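You operate a simulated robot arm through the tools that you are given. There is no shell and no other tool.

Carry out the task below with a simulated robot arm. There is one attempt and no reset: what you move stays moved.

Task
Pile some things up. At the end: the green cream tub from the low bench top is on the white pastry board top, with the black round cap from there on top of it and the silver small steel weight (marked "200 G") on top of that; the cream felt block stands on top of the square bun; whatever was shut is shut again. Leave all else as you found it, and nothing knocked over. Set down upright: green cream tub.

It is judged by the outcome, as a careful person would: the job done as asked, and still so three seconds after it is handed in. It fails if anything else is knocked over, pushed out of place, dropped, spilled or broken. Lids that push on must go on centred and level and be pressed home; caps that screw on are set level and turned clockwise until they are tight.

Robot
A 6-joint arm with a two-finger parallel gripper, fixed in place. Base frame: the origin is at the foot of the arm, x ahead of it, y to its left, z up; the work surface is at about z = 0.76. Readings come in m, degrees, newtons and seconds.
With the tool pointing down near the work surface it reaches from about 0.24 to 0.64 m from the base axis. Its first joint turns from -66.0 to 66.0 degrees. Payload 2.7 kg.
The tool frame sits at the grasp point between the pads (the TCP): z along the fingers, y along the line on which they close. The tips reach 0.023 m beyond it. Largest opening 0.094 m; finger width 0.038, thickness 0.01; the body of the gripper, 0.054 by 0.096 m, starts 0.039 m behind the TCP.
Orientation is told as [roll, pitch, yaw] about the base's x, y, z axes, in that order, counted from this pose: with the fingers straight down and closing along the base's y, the tool's x points along the base's -x, its y along +y and its z along -z.

Tools
- The arm moves only by the tool arm_command. Its argument "commands" is a list of rows, each a list of 7 numbers: the shift along the tool's x, y, z in m, then the turn, a rotation vector about the tool's x, y, z in rad, then the opening, from 0 (shut) to 1 (fully open). In form: [[tx, ty, tz, wx, wy, wz, gripper], ...]. A call has 1 to 20 rows; each row shifts and turns the commanded pose from where the row before left it, along the tool's axes as they then stand. Rows are played at 5 a second. More than 0.05 m and 8.6 degrees between two rows, or a gripper value outside its range, and nothing of the call is played. A pose out of reach is approached as far as the arm can. The call stops where the force on the tool passes 40 N (or 10 N more than at its start, if that is more) or the arm is blocked; 0.2 s more then pass. The fingers move at their own pace (about 0.045 m/s each) and stop on an object; they squeeze with about 20 N. The grip force told is the motor's: it shows also when the fingers shut on nothing. Time passes only in rows, and 0.2 s behind the last, so rows that do not move let the fingers close. It gives the time, the measured TCP pose, the force on the tool (base axes), the opening and the grip force at its end, in the units of the frame above (readings bear some noise), with the torque about the TCP (base axes, N m) and any sound that the robot's microphone picked up.
- Cameras (640 x 400 px; columns grow to the right, rows downward): "scene" is fixed at [0.0806, -0.4392, 1.4049]; the picture's right is [0.73, -0.69, 0.00], its down [-0.45, -0.48, -0.76] and it looks along [0.52, 0.55, -0.65] (base axes); focal length 284 px, centre (320, 200). "wrist" rides on the gripper at [0.086, 0.016, -0.075] in the tool frame; the picture's right is [-0.18, 0.98, 0.00], its down [-0.58, -0.11, -0.81] and it looks along [-0.79, -0.15, 0.59] (tool axes); focal length 243 px, centre (320, 200). There is no depth. A picture from a camera that has moved, and an enlarged one, comes with that camera's place and axes in the base frame and with its lens. The place of the scene camera against the robot may be out by one fixed shift of up to 0.018 m in any direction.
- snapshot(camera): a new picture of that camera. The clock stands still meanwhile.
- inspect(camera, box): a new picture of the part [left, top, right, bottom] of that camera's present view, enlarged. The clock stands still meanwhile.
- close_job(): hands the job in; it is judged then, once.

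Places have to be worked out from the pictures, the camera data and where the tool is seen. Open the gripper and draw the arm clear of the work before you hand the job in, unless the task says otherwise.

The tools are called after "Call:" as name(argument=value, ...) on one line, values as JSON. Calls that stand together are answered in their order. arm_command: Moves the arm, as the interface text tells. Its arguments: {"type":"object","properties":{"commands":{"type":"array","items":{"type":"array","items":{"type":"number"}}}},"required":["commands"]} The other tools are called the same way: snapshot (camera) takes a picture; inspect (camera, box) takes an enlarged picture of a part of a camera's view; close_job () hands the job in.

At the start:

```text
time_s: 0.0
tcp_pos: [0.3765, -0.0237, 1.0812]
tool_rot: [-0.1, -0.1, 0.1]
force: [0.0, 0.6, -0.4]
torque: [0.04, -0.01, 0.0]
grip_width: 0.0939
grasp_force: 0.0
```

scene: 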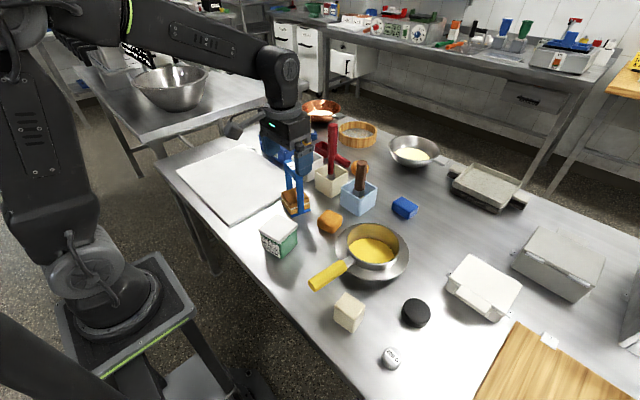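
wrist: 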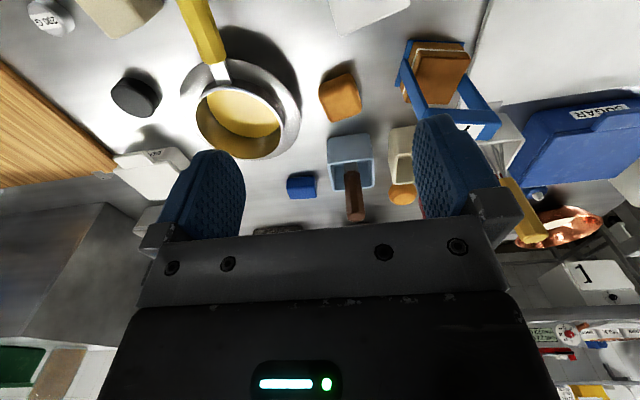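

I'll start with enlarged views of the scene to identify all objects.

Call:
inspect(camera="scene", box=[160, 100, 420, 262])

Call:
inspect(camera="scene", box=[240, 190, 500, 352])

Call:
inspect(camera="scene", box=[320, 220, 640, 400])

Call:
inspect(camera="scene", box=[380, 120, 640, 282])

```text
2.46 times, centred on (290, 181) of scene
camera zoom: at [0.0806, -0.4392, 1.4049], right [0.73, -0.69, 0.0], down [-0.45, -0.48, -0.76], along [0.52, 0.55, -0.65], focal length 699 px, centre (394, 247)
```

zoom: 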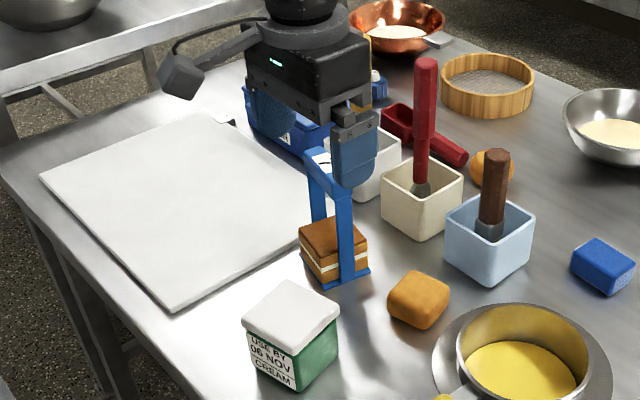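

```text
2.46 times, centred on (370, 271) of scene
camera zoom: at [0.0806, -0.4392, 1.4049], right [0.73, -0.69, 0.0], down [-0.45, -0.48, -0.76], along [0.52, 0.55, -0.65], focal length 699 px, centre (197, 25)
```

zoom: 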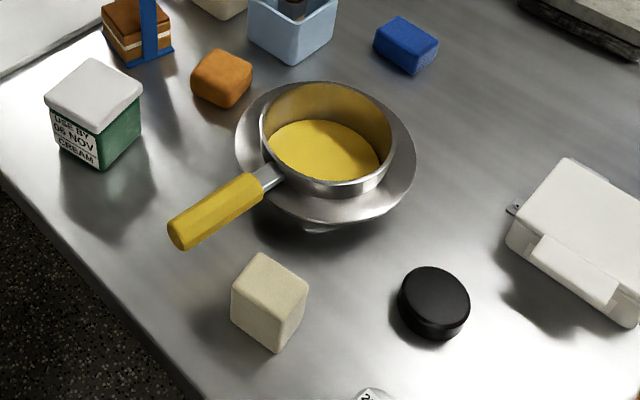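

```text
2.00 times, centred on (480, 310) of scene
camera zoom: at [0.0806, -0.4392, 1.4049], right [0.73, -0.69, 0.0], down [-0.45, -0.48, -0.76], along [0.52, 0.55, -0.65], focal length 568 px, centre (0, -20)
```

zoom: 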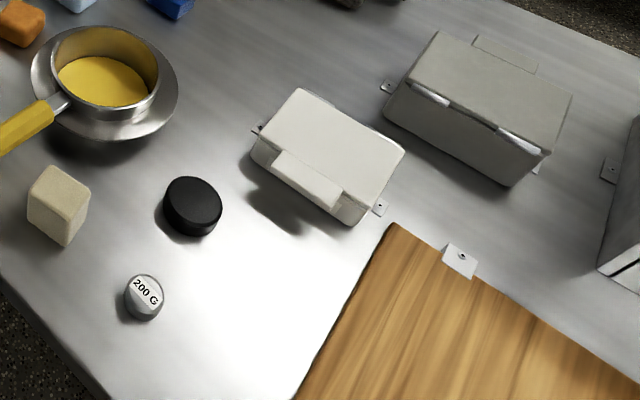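

```text
2.46 times, centred on (510, 201) of scene
camera zoom: at [0.0806, -0.4392, 1.4049], right [0.73, -0.69, 0.0], down [-0.45, -0.48, -0.76], along [0.52, 0.55, -0.65], focal length 699 px, centre (-148, 198)
```

zoom: 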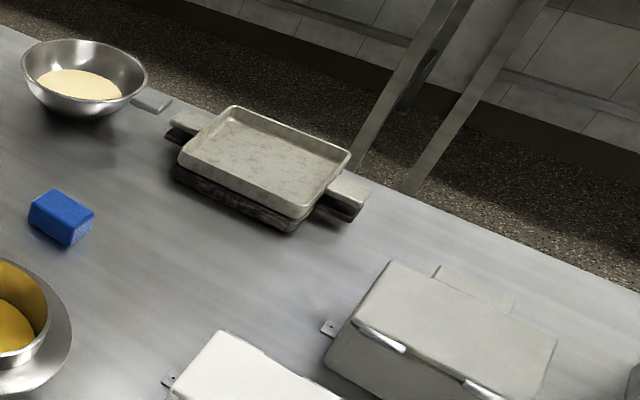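

The view shows the green tub (white lid) near (0.37, 0.03), the orange square bun near (0.51, -0.02), the cream block near (0.35, -0.25), the black cap near (0.47, -0.35), and the weight near (0.34, -0.37). The scene camera may be off, so I'll move the arm back for a better wrist view and cross-check.

Call:
arm_command(commands=[[0.03, 0, 0, 0, 0, 0, 1], [0.03, 0, 0, 0, 0, 0, 1], [0.03, 0.0, 0, 0, 0, 0, 1], [0, 0, 0, 0, 0, 0, 1]])

Call:
snapshot(camera="wrist")

Call:
snapshot(camera="scene")

```text
time_s: 1.0
tcp_pos: [0.2882, -0.0226, 1.0788]
tool_rot: [0.0, -0.1, 0.1]
force: [-0.1, -0.3, -0.3]
torque: [0.01, 0.02, -0.05]
grip_width: 0.094
grasp_force: 0.0
```

```text
taken
camera wrist: at [0.2005, -0.0047, 1.1543], right [0.18, 0.98, 0.0], down [0.58, -0.11, 0.81], along [0.79, -0.15, -0.59], focal length 243 px, centre (320, 200)
```

wrist: 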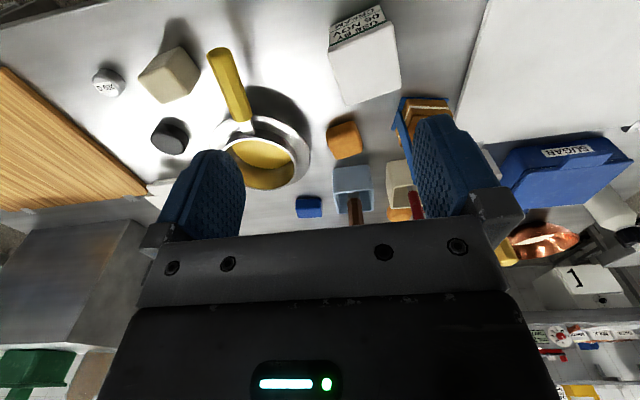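

```text
taken
```

scene: 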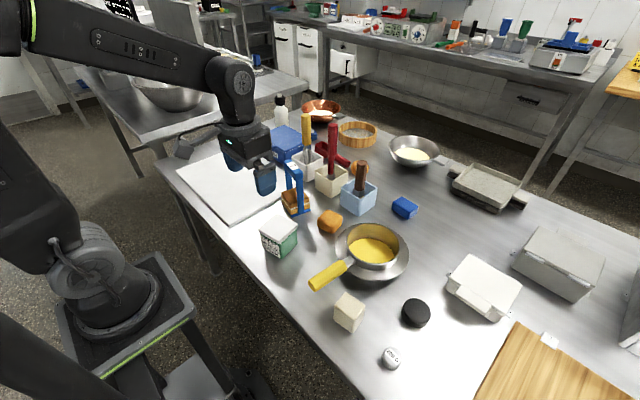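

The wrist view now shows everything needed. I'll zoom in to pinpoint positions and orientations.

Call:
inspect(camera="wrist", box=[280, 0, 480, 125])

Call:
inspect(camera="wrist", box=[80, 30, 280, 155])

Call:
inspect(camera="wrist", box=[270, 90, 470, 215])

Call:
inspect(camera="wrist", box=[440, 0, 640, 125])

Call:
inspect(camera="scene", box=[160, 100, 420, 262])

```text
3.20 times, centred on (380, 62) of wrist
camera zoom: at [0.2005, -0.0047, 1.1543], right [0.18, 0.98, 0.0], down [0.58, -0.11, 0.81], along [0.79, -0.15, -0.59], focal length 776 px, centre (128, 640)
```

zoom: 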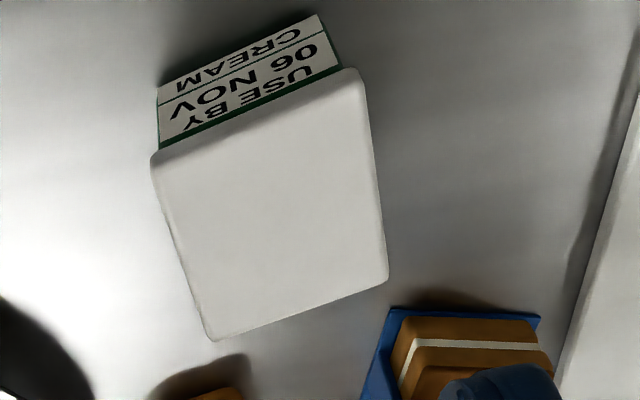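

```text
3.20 times, centred on (180, 92) of wrist
camera zoom: at [0.2005, -0.0047, 1.1543], right [0.18, 0.98, 0.0], down [0.58, -0.11, 0.81], along [0.79, -0.15, -0.59], focal length 776 px, centre (768, 544)
```

zoom: 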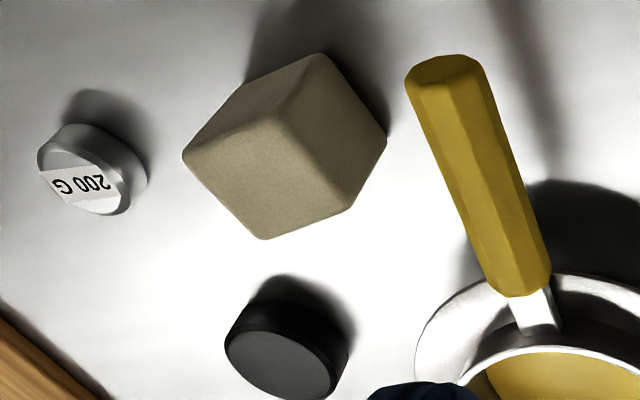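

```text
3.20 times, centred on (370, 152) of wrist
camera zoom: at [0.2005, -0.0047, 1.1543], right [0.18, 0.98, 0.0], down [0.58, -0.11, 0.81], along [0.79, -0.15, -0.59], focal length 776 px, centre (160, 352)
```

zoom: 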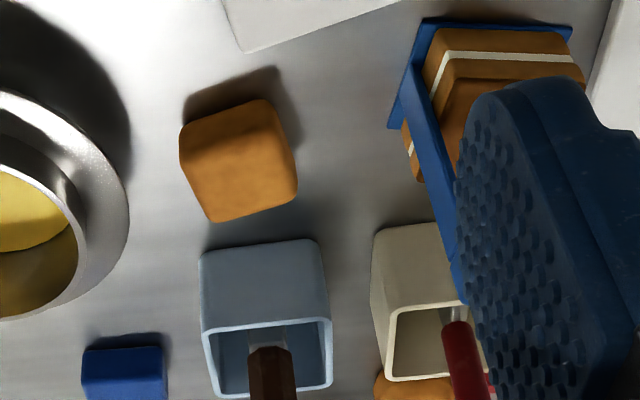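

```text
3.20 times, centred on (540, 62) of wrist
camera zoom: at [0.2005, -0.0047, 1.1543], right [0.18, 0.98, 0.0], down [0.58, -0.11, 0.81], along [0.79, -0.15, -0.59], focal length 776 px, centre (-384, 640)
```

zoom: 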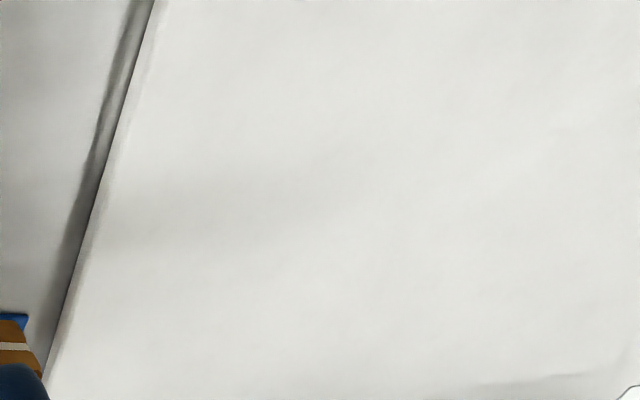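

```text
2.46 times, centred on (290, 181) of scene
camera zoom: at [0.0806, -0.4392, 1.4049], right [0.73, -0.69, 0.0], down [-0.45, -0.48, -0.76], along [0.52, 0.55, -0.65], focal length 699 px, centre (394, 247)
```

zoom: 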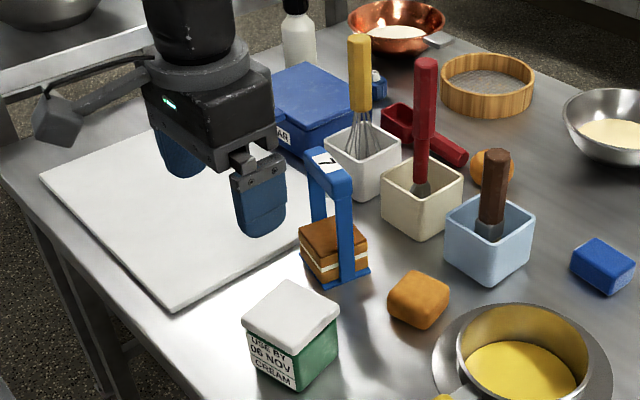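

From the wrist view, the tub lid centre is about (0.362, 0.026), yaw about +11°, lid about 0.077 wide across y', top at z≈0.83. The board's near edge is at y≈0.19. I'll move above the tub, align, and look again.

Call:
arm_command(commands=[[-0.0247, 0.0162, 0.03, 0, 0, 0, 1], [-0.0247, 0.0162, 0.03, 0, 0, 0, 1], [-0.0247, 0.0162, 0.03, 0, 0, 0, 1], [0, 0, 0, 0, 0, -0.0985, 1], [0, 0, 0, 0, 0, -0.0985, 1], [0, 0, 0, 0, 0, 0, 1]])

Call:
snapshot(camera="wrist")

Call:
inspect(camera="scene", box=[210, 140, 370, 240])

```text
time_s: 2.4
tcp_pos: [0.3618, 0.0263, 0.9905]
tool_rot: [0.0, -0.2, 11.4]
force: [0.0, -0.2, 0.7]
torque: [0.0, -0.02, -0.01]
grip_width: 0.094
grasp_force: 0.0
```

```text
taken
camera wrist: at [0.273, 0.0251, 1.0656], right [-0.01, 1.0, 0.0], down [0.59, 0.01, 0.81], along [0.81, 0.01, -0.59], focal length 243 px, centre (320, 200)
```

wrist: 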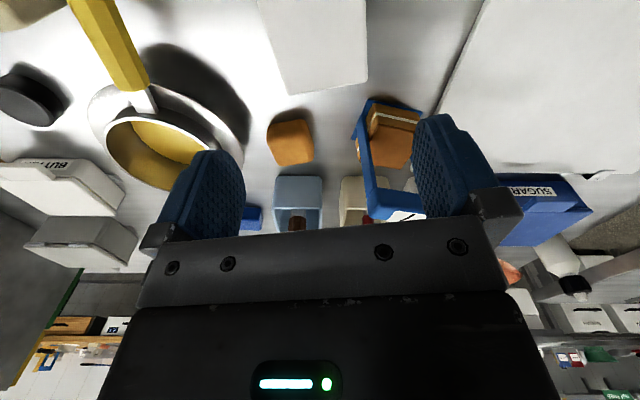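

```text
4.00 times, centred on (290, 190) of scene
camera zoom: at [0.0806, -0.4392, 1.4049], right [0.73, -0.69, 0.0], down [-0.45, -0.48, -0.76], along [0.52, 0.55, -0.65], focal length 1135 px, centre (440, 240)
```

zoom: 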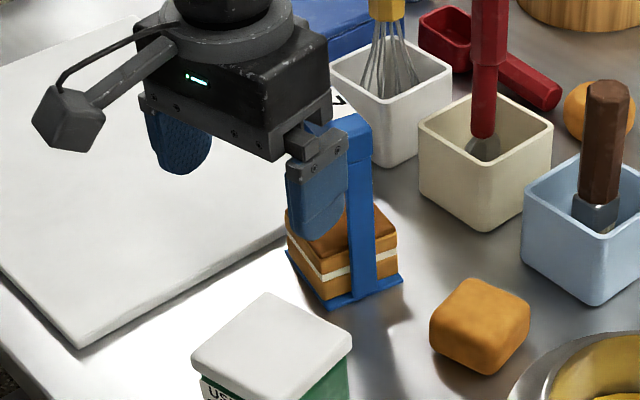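

The lid appears centred between the fingers (far edge midpoint at about (0.405, 0.032)). I'm descending to z≈0.81 with the fingers open, watching the force.

Call:
arm_command(commands=[[0, 0, 0.04, 0, 0, 0, 1], [0, 0, 0.04, 0, 0, 0, 1], [0, 0, 0.04, 0, 0, 0, 1], [0, 0, 0.03, 0, 0, 0, 1], [0, 0, 0.02, 0, 0, 0, 1], [0, 0, 0.01, 0, 0, 0, 1], [0, 0, 0, 0, 0, 0, 1]])

Call:
snapshot(camera="wrist")

Call:
inspect(camera="scene", box=[210, 180, 370, 280])

```text
time_s: 4.0
tcp_pos: [0.3623, 0.0256, 0.8113]
tool_rot: [0.0, -0.1, 11.4]
force: [-0.6, -0.7, 0.4]
torque: [0.0, 0.03, 0.03]
grip_width: 0.0937
grasp_force: 0.0
```

```text
taken
camera wrist: at [0.2731, 0.0257, 0.8852], right [-0.01, 1.0, 0.0], down [0.59, 0.01, 0.81], along [0.81, 0.01, -0.59], focal length 243 px, centre (320, 200)
```

wrist: 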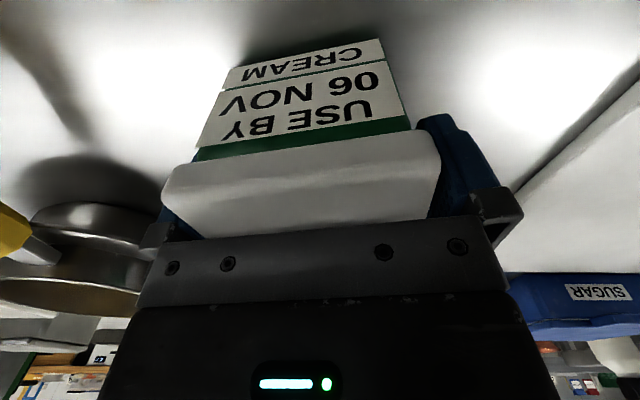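

```text
4.00 times, centred on (290, 230) of scene
camera zoom: at [0.0806, -0.4392, 1.4049], right [0.73, -0.69, 0.0], down [-0.45, -0.48, -0.76], along [0.52, 0.55, -0.65], focal length 1135 px, centre (440, 80)
```

zoom: 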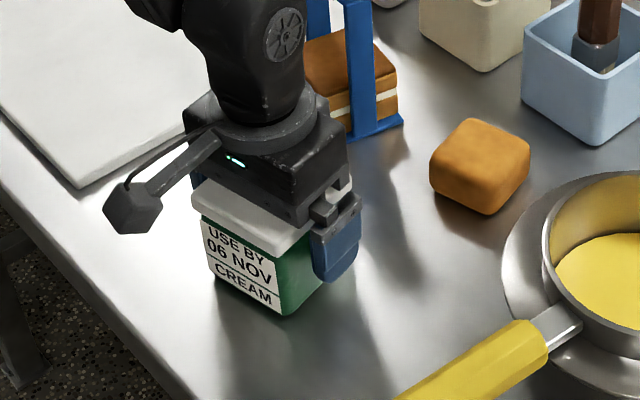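

The lid is between the fingers with clear margin above. I'll go 5 mm lower, then close the gripper.

Call:
arm_command(commands=[[0, 0, 0.005, 0, 0, 0, 1], [0, 0, 0, 0, 0, 0, 0.7], [0, 0, 0, 0, 0, 0, 0.7], [0, 0, 0, 0, 0, 0, 0.7], [0, 0, 0, 0, 0, 0, 0.7]])

Call:
snapshot(camera="wrist")

```text
time_s: 5.2
tcp_pos: [0.3619, 0.0269, 0.8064]
tool_rot: [0.1, -0.1, 11.5]
force: [-0.7, -4.6, 8.6]
torque: [-0.18, 0.15, 0.07]
grip_width: 0.0747
grasp_force: 20.0
```

```text
taken
camera wrist: at [0.2729, 0.0256, 0.8808], right [-0.01, 1.0, 0.0], down [0.59, 0.01, 0.81], along [0.81, 0.01, -0.59], focal length 243 px, centre (320, 200)
```

wrist: 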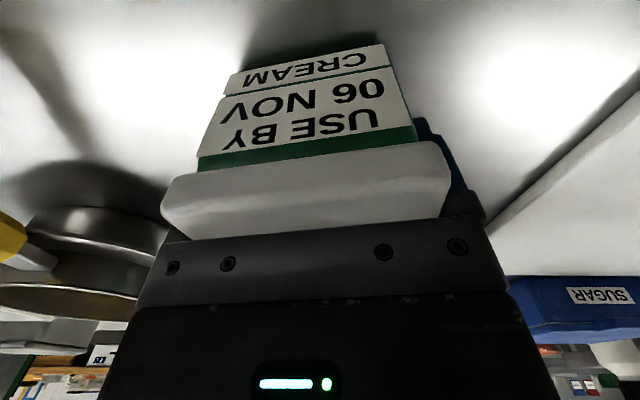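

Gripped at 0.0747 m with 20 N. Now a small test lift of about 1 cm to check the body comes up with the lid.

Call:
arm_command(commands=[[0, 0, -0.003, 0, 0, 0, 0.65], [0, 0, -0.003, 0, 0, 0, 0.65], [0, 0, -0.004, 0, 0, 0, 0.65], [0, 0, 0, 0, 0, 0, 0.65]])

Call:
snapshot(camera="wrist")

Call:
inspect(camera="scene", box=[210, 180, 370, 280])

```text
time_s: 6.2
tcp_pos: [0.3621, 0.0263, 0.8157]
tool_rot: [0.0, -0.1, 11.4]
force: [-0.4, -0.4, -2.8]
torque: [-0.01, 0.0, -0.02]
grip_width: 0.0748
grasp_force: 20.1
```

```text
taken
camera wrist: at [0.2725, 0.0257, 0.8904], right [-0.01, 1.0, 0.0], down [0.59, 0.01, 0.81], along [0.81, 0.01, -0.59], focal length 243 px, centre (320, 200)
```

wrist: 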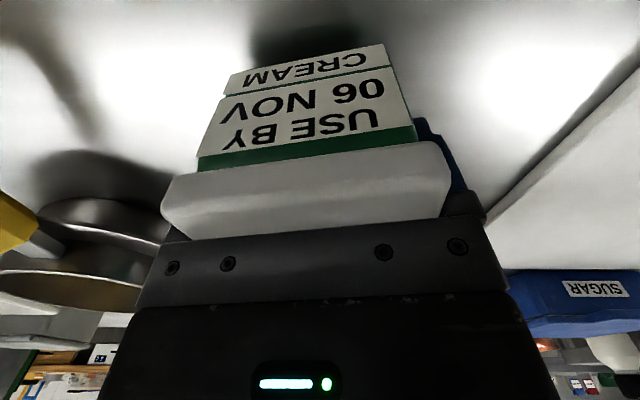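

```text
4.00 times, centred on (290, 230) of scene
camera zoom: at [0.0806, -0.4392, 1.4049], right [0.73, -0.69, 0.0], down [-0.45, -0.48, -0.76], along [0.52, 0.55, -0.65], focal length 1135 px, centre (440, 80)
```

zoom: 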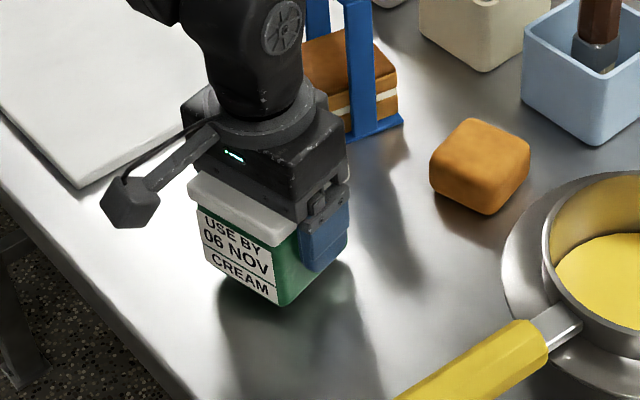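

The whole tub lifted (about 2.8 N), lid and body together. I'll lift it to z≈0.92 and carry it over the board to about (0.40, 0.32).

Call:
arm_command(commands=[[0, 0, -0.025, 0, 0, 0, 0.65], [0, 0, -0.04, 0, 0, 0, 0.65], [0, 0, -0.035, 0, 0, 0, 0.65], [-0.00681, 0.02005, 0, 0, 0, 0, 0.65], [-0.01363, 0.0401, 0, 0, 0, 0, 0.65], [-0.01363, 0.0401, 0, 0, 0, 0, 0.65], [-0.01363, 0.0401, 0, 0, 0, 0, 0.65], [-0.01363, 0.0401, 0, 0, 0, 0, 0.65], [-0.01363, 0.0401, 0, 0, 0, 0, 0.65], [-0.01363, 0.0401, 0, 0, 0, 0, 0.65], [-0.00681, 0.02005, 0, 0, 0, 0, 0.65], [0, 0, 0, 0, 0, 0, 0.65]])

Call:
snapshot(camera="scene")

Call:
snapshot(camera="wrist")

```text
time_s: 8.8
tcp_pos: [0.4011, 0.32, 0.9181]
tool_rot: [0.0, 0.0, 11.2]
force: [1.4, -0.3, -3.4]
torque: [0.0, -0.02, -0.04]
grip_width: 0.075
grasp_force: 20.1
```

```text
taken
```

scene: 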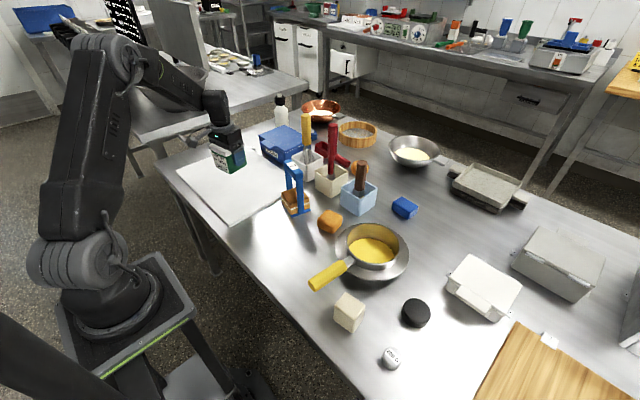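

```text
taken
camera wrist: at [0.3122, 0.3191, 0.992], right [-0.01, 1.0, 0.0], down [0.59, 0.01, 0.81], along [0.81, 0.01, -0.59], focal length 243 px, centre (320, 200)
```

wrist: 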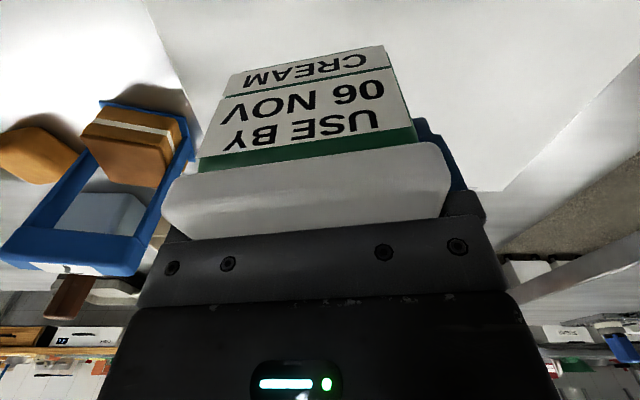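

The tub is held level above the board's interior. I'm lowering to just above the board surface, which I expect contact with at TCP z≈0.816.

Call:
arm_command(commands=[[0, 0, 0.03, 0, 0, 0, 0.65], [0, 0, 0.03, 0, 0, 0, 0.65], [0, 0, 0.02, 0, 0, 0, 0.65], [0, 0, 0.01, 0, 0, 0, 0.65], [0, 0, 0, 0, 0, 0, 0.65]])

Call:
inspect(camera="scene", box=[160, 120, 320, 220])

```text
time_s: 10.0
tcp_pos: [0.4007, 0.319, 0.8257]
tool_rot: [0.0, -0.1, 11.4]
force: [-0.2, 0.0, -3.1]
torque: [0.01, -0.02, -0.01]
grip_width: 0.0751
grasp_force: 19.6
```

```text
4.00 times, centred on (240, 170) of scene
camera zoom: at [0.0807, -0.4391, 1.405], right [0.73, -0.69, 0.0], down [-0.45, -0.48, -0.76], along [0.52, 0.55, -0.65], focal length 1135 px, centre (640, 320)
```

zoom: 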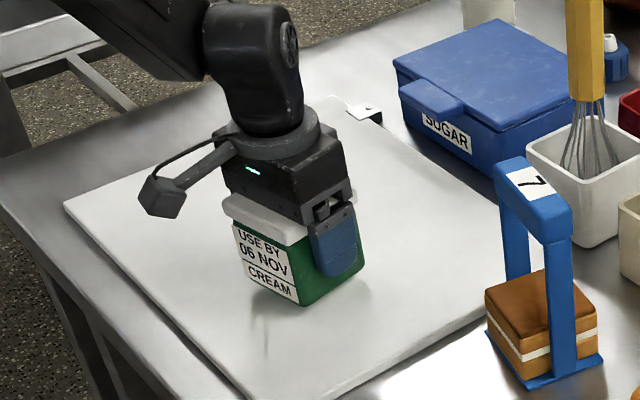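

Call:
arm_command(commands=[[0, 0, 0.002, 0, 0, 0, 0.65], [0, 0, 0.002, 0, 0, 0, 0.65], [0, 0, 0.002, 0, 0, 0, 0.65], [0, 0, 0, 0, 0, 0, 0.65]])

```text
time_s: 11.0
tcp_pos: [0.4, 0.3186, 0.82]
tool_rot: [0.0, -0.2, 11.4]
force: [-0.2, 1.1, -2.7]
torque: [0.01, 0.02, 0.01]
grip_width: 0.0752
grasp_force: 20.0
```

No contact yet at z=0.820 (force still just the tub's weight). I'm continuing down in 1.5 mm steps.

Call:
arm_command(commands=[[0, 0, 0.0015, 0, 0, 0, 0.65], [0, 0, 0.0015, 0, 0, 0, 0.65], [0, 0, 0, 0, 0, 0, 0.65]])

```text
time_s: 11.8
tcp_pos: [0.3999, 0.319, 0.8174]
tool_rot: [0.2, -0.1, 11.5]
force: [-3.6, -0.8, 11.8]
torque: [-0.53, 0.36, -0.1]
grip_width: 0.0748
grasp_force: 19.9
```

Contact made at z≈0.8174 (board top ≈0.770). I'll relieve about 1 mm, then open the fingers and check before rising.

Call:
arm_command(commands=[[0, 0, -0.0008, 0, 0, 0, 0.65], [0, 0, 0, 0, 0, 0, 0.85], [0, 0, 0, 0, 0, 0, 1], [0, 0, 0, 0, 0, 0, 1], [0, 0, 0, 0, 0, 0, 1]])

Call:
inspect(camera="scene", box=[160, 120, 320, 220])

Call:
snapshot(camera="wrist")

```text
time_s: 13.0
tcp_pos: [0.3983, 0.3181, 0.8193]
tool_rot: [0.0, -0.1, 11.4]
force: [1.2, 0.9, 3.4]
torque: [-0.11, 0.15, 0.0]
grip_width: 0.0939
grasp_force: 0.0
```

```text
4.00 times, centred on (240, 170) of scene
camera zoom: at [0.0806, -0.4392, 1.4049], right [0.73, -0.69, 0.0], down [-0.45, -0.48, -0.76], along [0.52, 0.55, -0.65], focal length 1135 px, centre (640, 320)
```

zoom: 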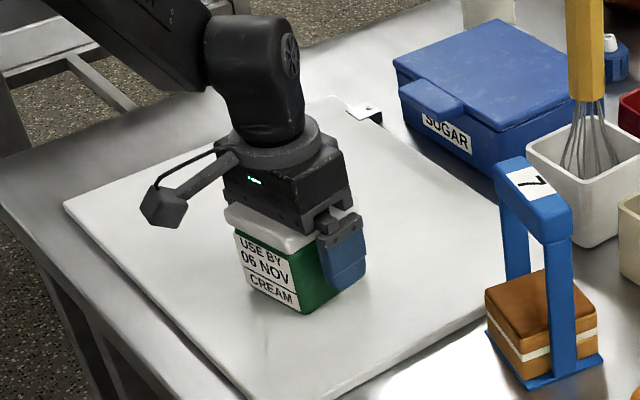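

```text
taken
camera wrist: at [0.3101, 0.3187, 0.8928], right [-0.01, 1.0, 0.0], down [0.59, 0.01, 0.81], along [0.81, 0.01, -0.59], focal length 243 px, centre (320, 200)
```

wrist: 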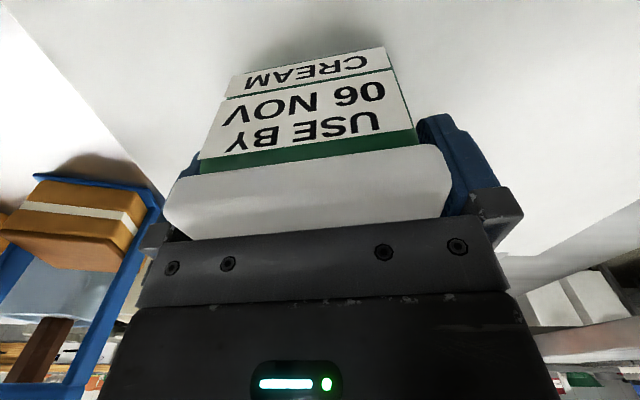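

The tub stands on the board and the fingers are open. I'm rising straight up to clear it.

Call:
arm_command(commands=[[0, 0, -0.005, 0, 0, 0, 1], [0, 0, -0.02, 0, 0, 0, 1], [0, 0, -0.03, 0, 0, 0, 1], [0, 0, -0.04, 0, 0, 0, 1], [0, 0, -0.04, 0, 0, 0, 1], [0, 0, -0.04, 0, 0, 0, 1], [0, 0, 0, 0, 0, 0, 1]])

Call:
inspect(camera="scene", box=[160, 120, 320, 220])

Call:
snapshot(camera="wrist")

```text
time_s: 14.6
tcp_pos: [0.3974, 0.3209, 0.9936]
tool_rot: [0.1, -0.1, 11.3]
force: [0.0, 0.5, -0.4]
torque: [-0.02, 0.01, -0.02]
grip_width: 0.094
grasp_force: 0.2
```

```text
4.00 times, centred on (240, 170) of scene
camera zoom: at [0.0806, -0.4392, 1.4049], right [0.73, -0.69, 0.0], down [-0.45, -0.48, -0.76], along [0.52, 0.55, -0.65], focal length 1135 px, centre (640, 320)
```

zoom: 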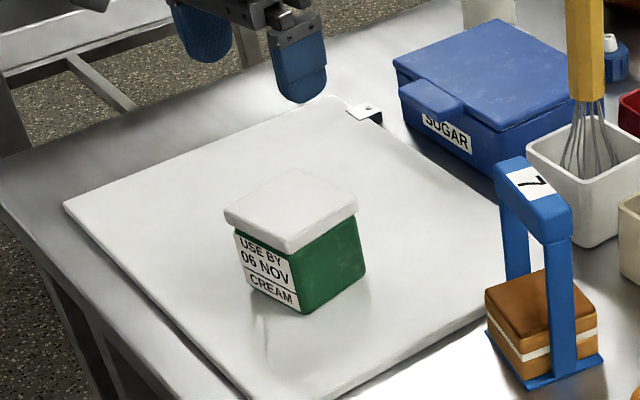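

```text
taken
camera wrist: at [0.3094, 0.32, 1.0681], right [-0.01, 1.0, 0.0], down [0.59, 0.01, 0.81], along [0.81, 0.01, -0.59], focal length 243 px, centre (320, 200)
```

wrist: 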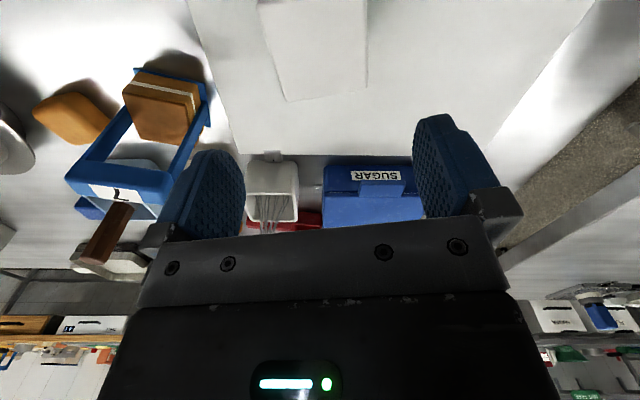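

The tub is standing upright on the board. Next I'll raise the arm and move to a viewing pose over the cap and weight side, around (0.30, -0.33, 1.08).

Call:
arm_command(commands=[[0, 0, -0.04, 0, 0, 0.0985, 1], [0, 0, -0.04, 0, 0, 0.0985, 1], [0.00647, -0.0434, 0, 0, 0, 0, 1], [0.00647, -0.0434, 0, 0, 0, 0, 1], [0.00647, -0.0434, 0, 0, 0, 0, 1], [0.00647, -0.0434, 0, 0, 0, 0, 1], [0.00647, -0.0434, 0, 0, 0, 0, 1], [0.00647, -0.0434, 0, 0, 0, 0, 1], [0.00647, -0.0434, 0, 0, 0, 0, 1], [0.00647, -0.0434, 0, 0, 0, 0, 1], [0.00647, -0.0434, 0, 0, 0, 0, 1], [0.00647, -0.0434, 0, 0, 0, 0, 1], [0.00647, -0.0434, 0, 0, 0, 0, 1], [0.00647, -0.0434, 0, 0, 0, 0, 1], [0.00647, -0.0434, 0, 0, 0, 0, 1], [0.00647, -0.0434, 0, 0, 0, 0, 1], [0.00647, -0.0434, 0, 0, 0, 0, 1], [0, 0, 0, 0, 0, 0, 1]])

Call:
snapshot(camera="wrist")

Call:
inspect(camera="wrist", box=[160, 0, 360, 125])

Call:
inspect(camera="wrist", box=[300, 0, 500, 125])

```text
time_s: 18.4
tcp_pos: [0.3022, -0.3316, 1.0716]
tool_rot: [0.0, -0.1, 0.2]
force: [0.3, -0.4, -0.5]
torque: [-0.01, 0.03, 0.03]
grip_width: 0.0939
grasp_force: 0.0
```

```text
taken
camera wrist: at [0.2155, -0.315, 1.1459], right [0.18, 0.98, 0.0], down [0.58, -0.11, 0.81], along [0.79, -0.15, -0.59], focal length 243 px, centre (320, 200)
```

wrist: 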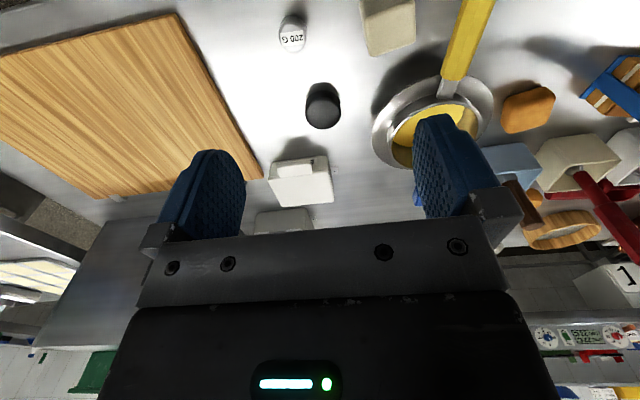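

```text
3.20 times, centred on (260, 62) of wrist
camera zoom: at [0.2155, -0.315, 1.1459], right [0.18, 0.98, 0.0], down [0.58, -0.11, 0.81], along [0.79, -0.15, -0.59], focal length 776 px, centre (512, 640)
```

zoom: 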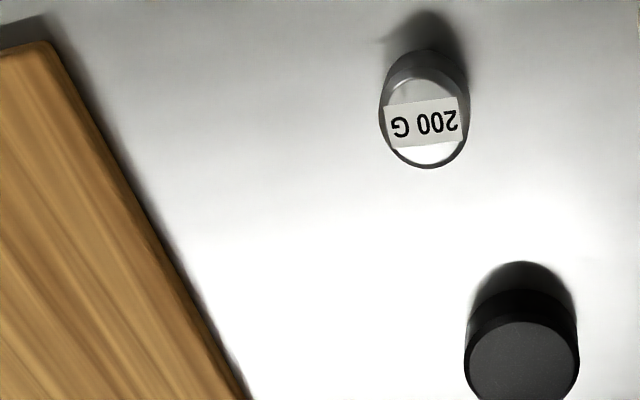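

```text
3.20 times, centred on (400, 62) of wrist
camera zoom: at [0.2155, -0.315, 1.1459], right [0.18, 0.98, 0.0], down [0.58, -0.11, 0.81], along [0.79, -0.15, -0.59], focal length 776 px, centre (64, 640)
```

zoom: 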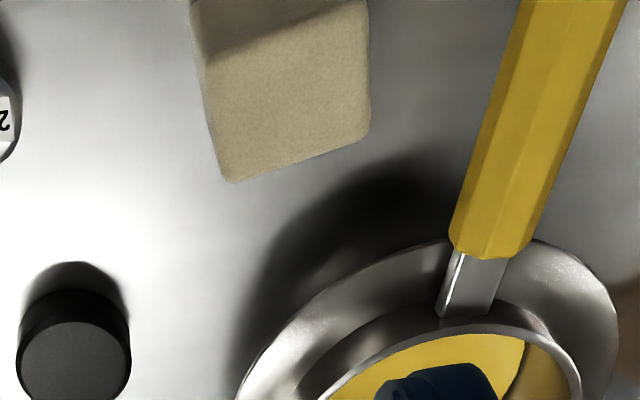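

Cap and weight are clearly visible. I'll zoom on the cap for its full outline and its clearances.

Call:
inspect(camera="wrist", box=[240, 60, 400, 160])

Call:
inspect(camera="wrist", box=[260, 0, 420, 100])

Call:
inspect(camera="scene", box=[320, 270, 480, 370])

```text
4.00 times, centred on (320, 110) of wrist
camera zoom: at [0.2155, -0.315, 1.1459], right [0.18, 0.98, 0.0], down [0.58, -0.11, 0.81], along [0.79, -0.15, -0.59], focal length 970 px, centre (320, 560)
```

zoom: 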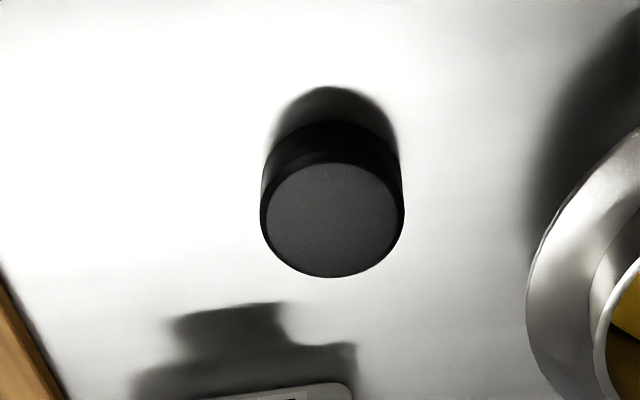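

```text
4.00 times, centred on (340, 50) of wrist
camera zoom: at [0.2155, -0.315, 1.1459], right [0.18, 0.98, 0.0], down [0.58, -0.11, 0.81], along [0.79, -0.15, -0.59], focal length 970 px, centre (240, 800)
```

zoom: 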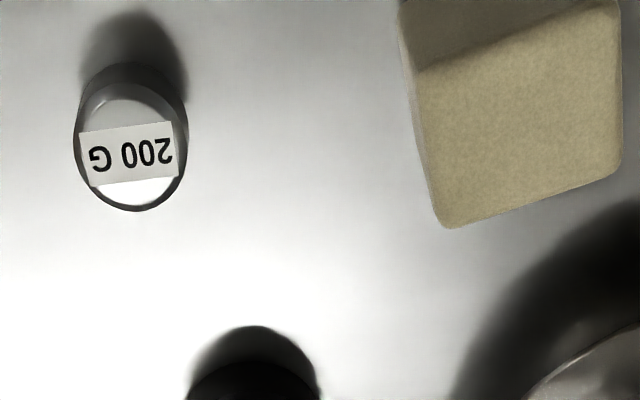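

```text
4.00 times, centred on (400, 320) of scene
camera zoom: at [0.0806, -0.4392, 1.4049], right [0.73, -0.69, 0.0], down [-0.45, -0.48, -0.76], along [0.52, 0.55, -0.65], focal length 1135 px, centre (0, -280)
```

zoom: 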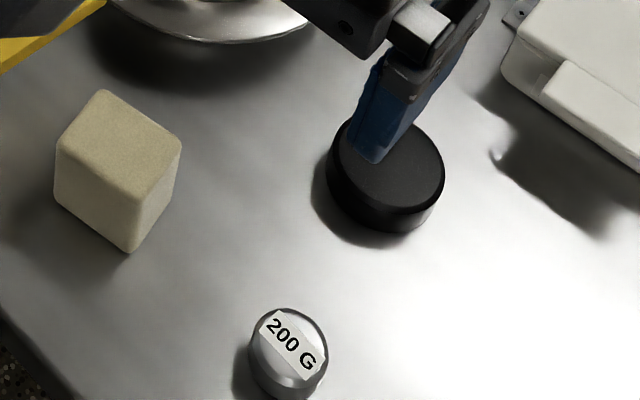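

Cross-checking both cameras (the scene camera seems about 18 mm lower than stated) puts the cap centre at about (0.458, -0.355), diameter about 0.061, top about 0.785. I'm moving above it to z≈0.86 to confirm the centring.

Call:
arm_command(commands=[[-0.039, -0.00585, 0.01, 0, 0, 0, 1], [-0.039, -0.00585, 0.02, 0, 0, 0, 1], [-0.039, -0.00585, 0.02, 0, 0, 0, 1], [-0.039, -0.00585, 0.02, 0, 0, 0, 1], [0, 0, 0.04, 0, 0, 0, 1], [0, 0, 0.04, 0, 0, 0, 1], [0, 0, 0.04, 0, 0, 0, 1], [0, 0, 0.02, 0, 0, 0, 1], [0, 0, 0, 0, 0, 0, 1]])

Call:
snapshot(camera="wrist")

Call:
snapshot(camera="scene")

```text
time_s: 20.4
tcp_pos: [0.4585, -0.3546, 0.8609]
tool_rot: [0.0, -0.1, 0.1]
force: [-0.1, -0.3, -0.1]
torque: [0.03, -0.03, 0.01]
grip_width: 0.0939
grasp_force: 0.0
```

```text
taken
camera wrist: at [0.3715, -0.3379, 0.9355], right [0.18, 0.98, 0.0], down [0.58, -0.11, 0.81], along [0.79, -0.15, -0.59], focal length 243 px, centre (320, 200)
```

wrist: 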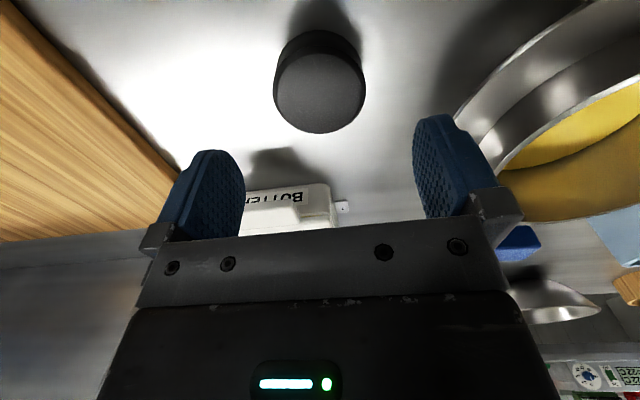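

```text
taken
```

scene: 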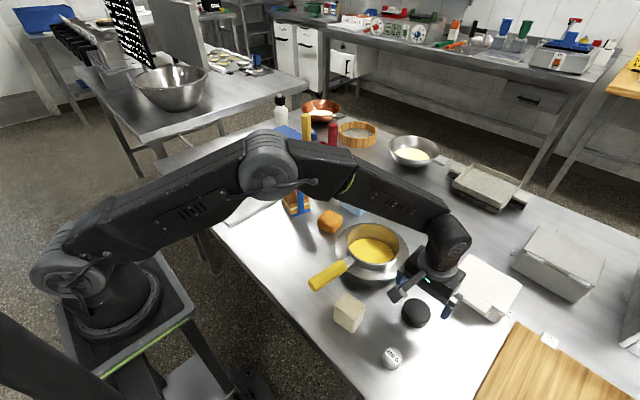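

The cap's top face is centred at column 320, row 92, exactly where predicted. I'm descending to z≈0.788 (tips about 5 mm above the table) and closing on it.

Call:
arm_command(commands=[[0, 0, 0.035, 0, 0, 0, 1], [0, 0, 0.025, 0, 0, 0, 1], [0, 0, 0.0125, 0, 0, 0, 1], [0, 0, 0, 0, 0, 0, 1], [0, 0, 0, 0, 0, 0, 0.55], [0, 0, 0, 0, 0, 0, 0.55], [0, 0, 0, 0, 0, 0, 0.55], [0, 0, 0, 0, 0, 0, 0.55], [0, 0, 0, 0, 0, 0, 0.55]])

Call:
snapshot(camera="wrist")

```text
time_s: 22.4
tcp_pos: [0.4594, -0.3555, 0.7895]
tool_rot: [0.0, 0.0, 0.1]
force: [-0.7, -0.1, 0.3]
torque: [-0.02, -0.02, 0.03]
grip_width: 0.0615
grasp_force: 20.2
```

```text
taken
camera wrist: at [0.3714, -0.3383, 0.865], right [0.18, 0.98, 0.0], down [0.58, -0.11, 0.81], along [0.79, -0.15, -0.59], focal length 243 px, centre (320, 200)
```

wrist: 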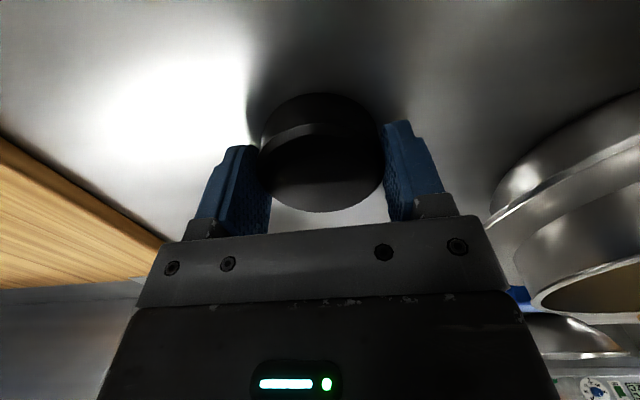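

The cap is gripped (0.0615 m). I'll lift straight up, then carry it high toward a viewing position beside the tub.

Call:
arm_command(commands=[[0, 0, -0.01, 0, 0, 0, 0.55], [0, 0, -0.03, 0, 0, 0, 0.55], [0, 0, -0.045, 0, 0, 0, 0.55], [0, 0, -0.045, 0, 0, 0, 0.55], [0, 0, -0.045, 0, 0, 0, 0.55], [0, 0, -0.045, 0, 0, 0, 0.55], [0, 0, -0.04, 0, 0, 0, 0.55], [0, 0, 0, 0, 0, 0, 0.55]])

Call:
snapshot(camera="wrist")

```text
time_s: 24.2
tcp_pos: [0.4583, -0.3542, 1.0492]
tool_rot: [0.1, 0.0, 0.0]
force: [0.1, -0.2, -1.5]
torque: [0.01, -0.01, 0.02]
grip_width: 0.0614
grasp_force: 20.6
```

```text
taken
camera wrist: at [0.3708, -0.3373, 1.1247], right [0.18, 0.98, 0.0], down [0.58, -0.11, 0.81], along [0.79, -0.15, -0.59], focal length 243 px, centre (320, 200)
```

wrist: 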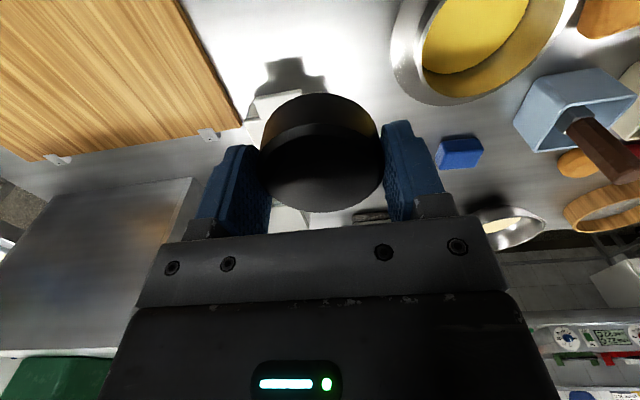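

The cap is held securely and level. I'm moving across to about (0.30, 0.22, 1.05) to view the tub lid.

Call:
arm_command(commands=[[0.006, 0.022, 0, 0, 0, 0, 0.55], [0.01223, 0.04427, 0, 0, 0, 0, 0.55], [0.01223, 0.04427, 0, 0, 0, 0, 0.55], [0.01223, 0.04427, 0, 0, 0, 0, 0.55], [0.01223, 0.04427, 0, 0, 0, 0, 0.55], [0.01223, 0.04427, 0, 0, 0, 0, 0.55], [0.01223, 0.04427, 0, 0, 0, 0, 0.55], [0.01223, 0.04427, 0, 0, 0, 0, 0.55], [0.01223, 0.04427, 0, 0, 0, 0, 0.55], [0.01223, 0.04427, 0, 0, 0, 0, 0.55], [0.01223, 0.04427, 0, 0, 0, 0, 0.55], [0.01223, 0.04427, 0, 0, 0, 0, 0.55], [0.01223, 0.04427, 0, 0, 0, 0, 0.55], [0.006, 0.022, 0, 0, 0, 0, 0.55], [0, 0, 0, 0, 0, 0, 0.55], [0, 0, 0, 0, 0, 0, 0.55]])

Call:
snapshot(camera="wrist")

Call:
inspect(camera="wrist", box=[340, 0, 540, 125])

Call:
inspect(camera="scene", box=[160, 120, 320, 220])

```text
time_s: 27.6
tcp_pos: [0.2996, 0.2199, 1.0498]
tool_rot: [0.0, -0.2, 0.1]
force: [0.3, 0.0, -1.3]
torque: [0.0, 0.0, -0.01]
grip_width: 0.0614
grasp_force: 20.5
```

```text
taken
camera wrist: at [0.2124, 0.2365, 1.1237], right [0.18, 0.98, 0.0], down [0.58, -0.11, 0.81], along [0.79, -0.15, -0.59], focal length 243 px, centre (320, 200)
```

wrist: 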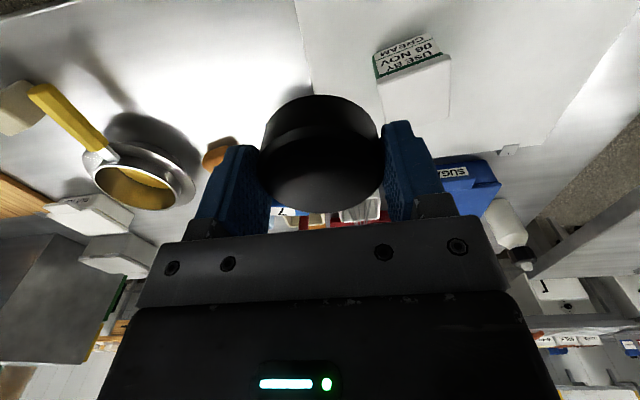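

```text
3.20 times, centred on (440, 62) of wrist
camera zoom: at [0.2124, 0.2365, 1.1237], right [0.18, 0.98, 0.0], down [0.58, -0.11, 0.81], along [0.79, -0.15, -0.59], focal length 776 px, centre (-64, 640)
```

zoom: 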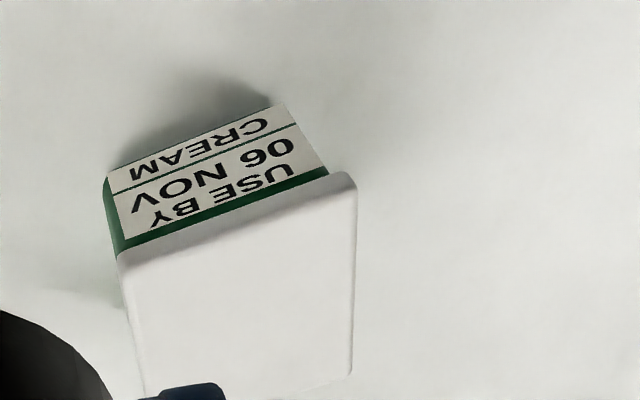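

```text
4.00 times, centred on (240, 170) of scene
camera zoom: at [0.0806, -0.4392, 1.4049], right [0.73, -0.69, 0.0], down [-0.45, -0.48, -0.76], along [0.52, 0.55, -0.65], focal length 1135 px, centre (640, 320)
```

zoom: 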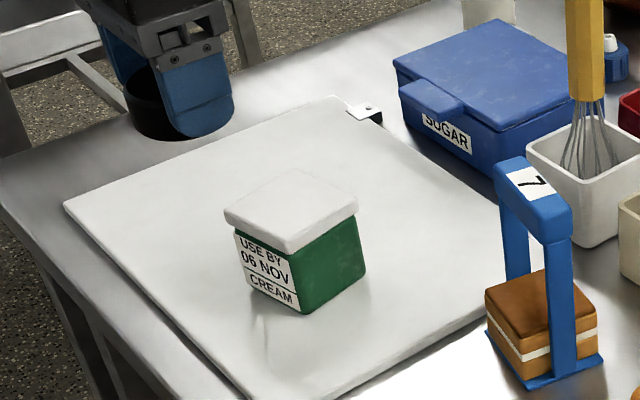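

From this view the lid centre is about (0.399, 0.321) with the top near z≈0.845. I'm moving the cap over it and lowering to about 1 cm above expected contact.

Call:
arm_command(commands=[[-0.02485, 0.02515, 0, 0, 0, 0, 0.55], [-0.02485, 0.02515, 0, 0, 0, 0, 0.55], [-0.02485, 0.02515, 0, 0, 0, 0, 0.55], [-0.02485, 0.02515, 0, 0, 0, 0, 0.55], [0, 0, 0.04, 0, 0, 0, 0.55], [0, 0, 0.04, 0, 0, 0, 0.55], [0, 0, 0.04, 0, 0, 0, 0.55], [0, 0, 0.03, 0, 0, 0, 0.55], [0, 0, 0.01, 0, 0, 0, 0.55], [0, 0, 0, 0, 0, 0, 0.55]])

Call:
snapshot(camera="wrist")

Call:
inspect(camera="scene", box=[180, 120, 300, 195])

```text
time_s: 29.8
tcp_pos: [0.4002, 0.3198, 0.8908]
tool_rot: [0.1, -0.1, 0.1]
force: [-0.3, 0.1, -0.8]
torque: [-0.01, 0.03, 0.0]
grip_width: 0.0612
grasp_force: 20.2
```

```text
taken
camera wrist: at [0.3122, 0.3369, 0.9652], right [0.18, 0.98, 0.0], down [0.58, -0.11, 0.81], along [0.79, -0.15, -0.59], focal length 243 px, centre (320, 200)
```

wrist: 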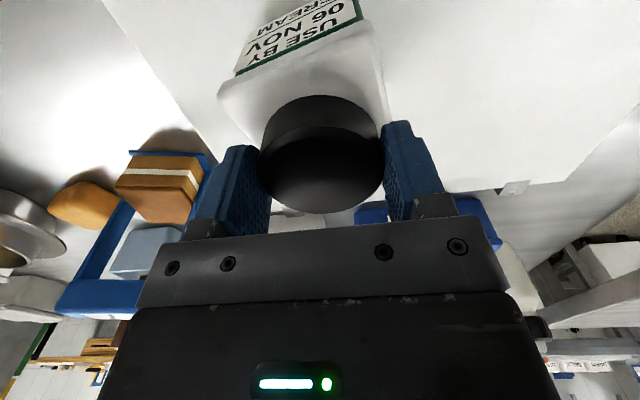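

```text
5.33 times, centred on (240, 158) of scene
camera zoom: at [0.0806, -0.4392, 1.4049], right [0.73, -0.69, 0.0], down [-0.45, -0.48, -0.76], along [0.52, 0.55, -0.65], focal length 1514 px, centre (747, 427)
```

zoom: 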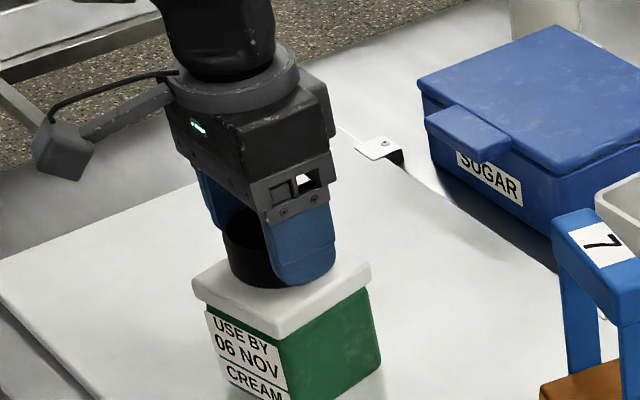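

The near lid edge computes to a lid centre of about (0.401, 0.320), matching the TCP at (0.400, 0.320). I'm lowering gently in small steps.

Call:
arm_command(commands=[[0, 0, 0.002, 0, 0, 0, 0.55], [0, 0, 0.002, 0, 0, 0, 0.55], [0, 0, 0.002, 0, 0, 0, 0.55], [0, 0, 0, 0, 0, 0, 0.55]])

```text
time_s: 30.8
tcp_pos: [0.3997, 0.3218, 0.8861]
tool_rot: [0.3, -0.3, 0.1]
force: [-1.8, -2.0, 16.6]
torque: [-0.09, -0.02, -0.18]
grip_width: 0.0612
grasp_force: 20.7
```

Contact came at TCP z≈0.886, so the lid top is at about 0.857 (the tub is taller than I assumed). Recomputing with that height puts the lid centre at about (0.393, 0.3185). I'll lift 4 mm, shift 7 mm in -x and 2 mm in -y, and set down again.

Call:
arm_command(commands=[[0, 0, -0.005, 0, 0, 0, 0.55], [0.0035, -0.001, 0, 0, 0, 0, 0.55], [0.0035, -0.001, 0, 0, 0, 0, 0.55], [0, 0, 0, 0, 0, 0, 0.55]])

Call:
inspect(camera="wrist", box=[200, 0, 440, 150])

Call:
inspect(camera="scene", box=[200, 140, 280, 190])

```text
time_s: 31.8
tcp_pos: [0.3924, 0.3187, 0.8879]
tool_rot: [0.0, 0.0, 0.1]
force: [0.7, 0.0, -0.4]
torque: [0.02, 0.0, 0.0]
grip_width: 0.0612
grasp_force: 20.0
```

```text
2.67 times, centred on (320, 75) of wrist
camera zoom: at [0.3051, 0.3354, 0.964], right [0.18, 0.98, 0.0], down [0.58, -0.11, 0.81], along [0.79, -0.15, -0.59], focal length 647 px, centre (320, 533)
```

zoom: 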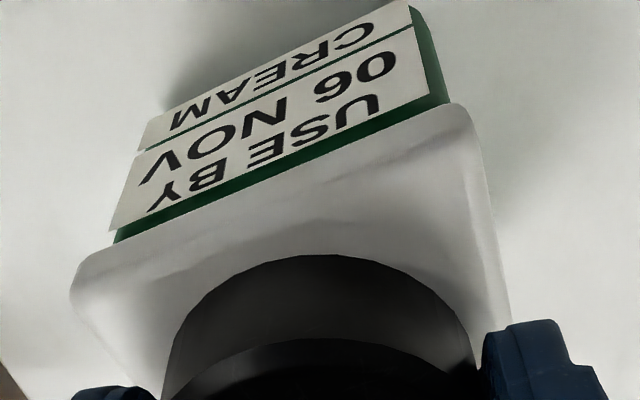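

```text
8.00 times, centred on (240, 165) of scene
camera zoom: at [0.0806, -0.4392, 1.4049], right [0.73, -0.69, 0.0], down [-0.45, -0.48, -0.76], along [0.52, 0.55, -0.65], focal length 2270 px, centre (960, 480)
```

zoom: 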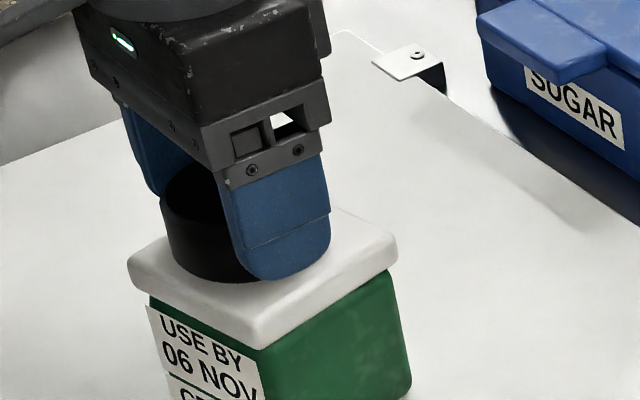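

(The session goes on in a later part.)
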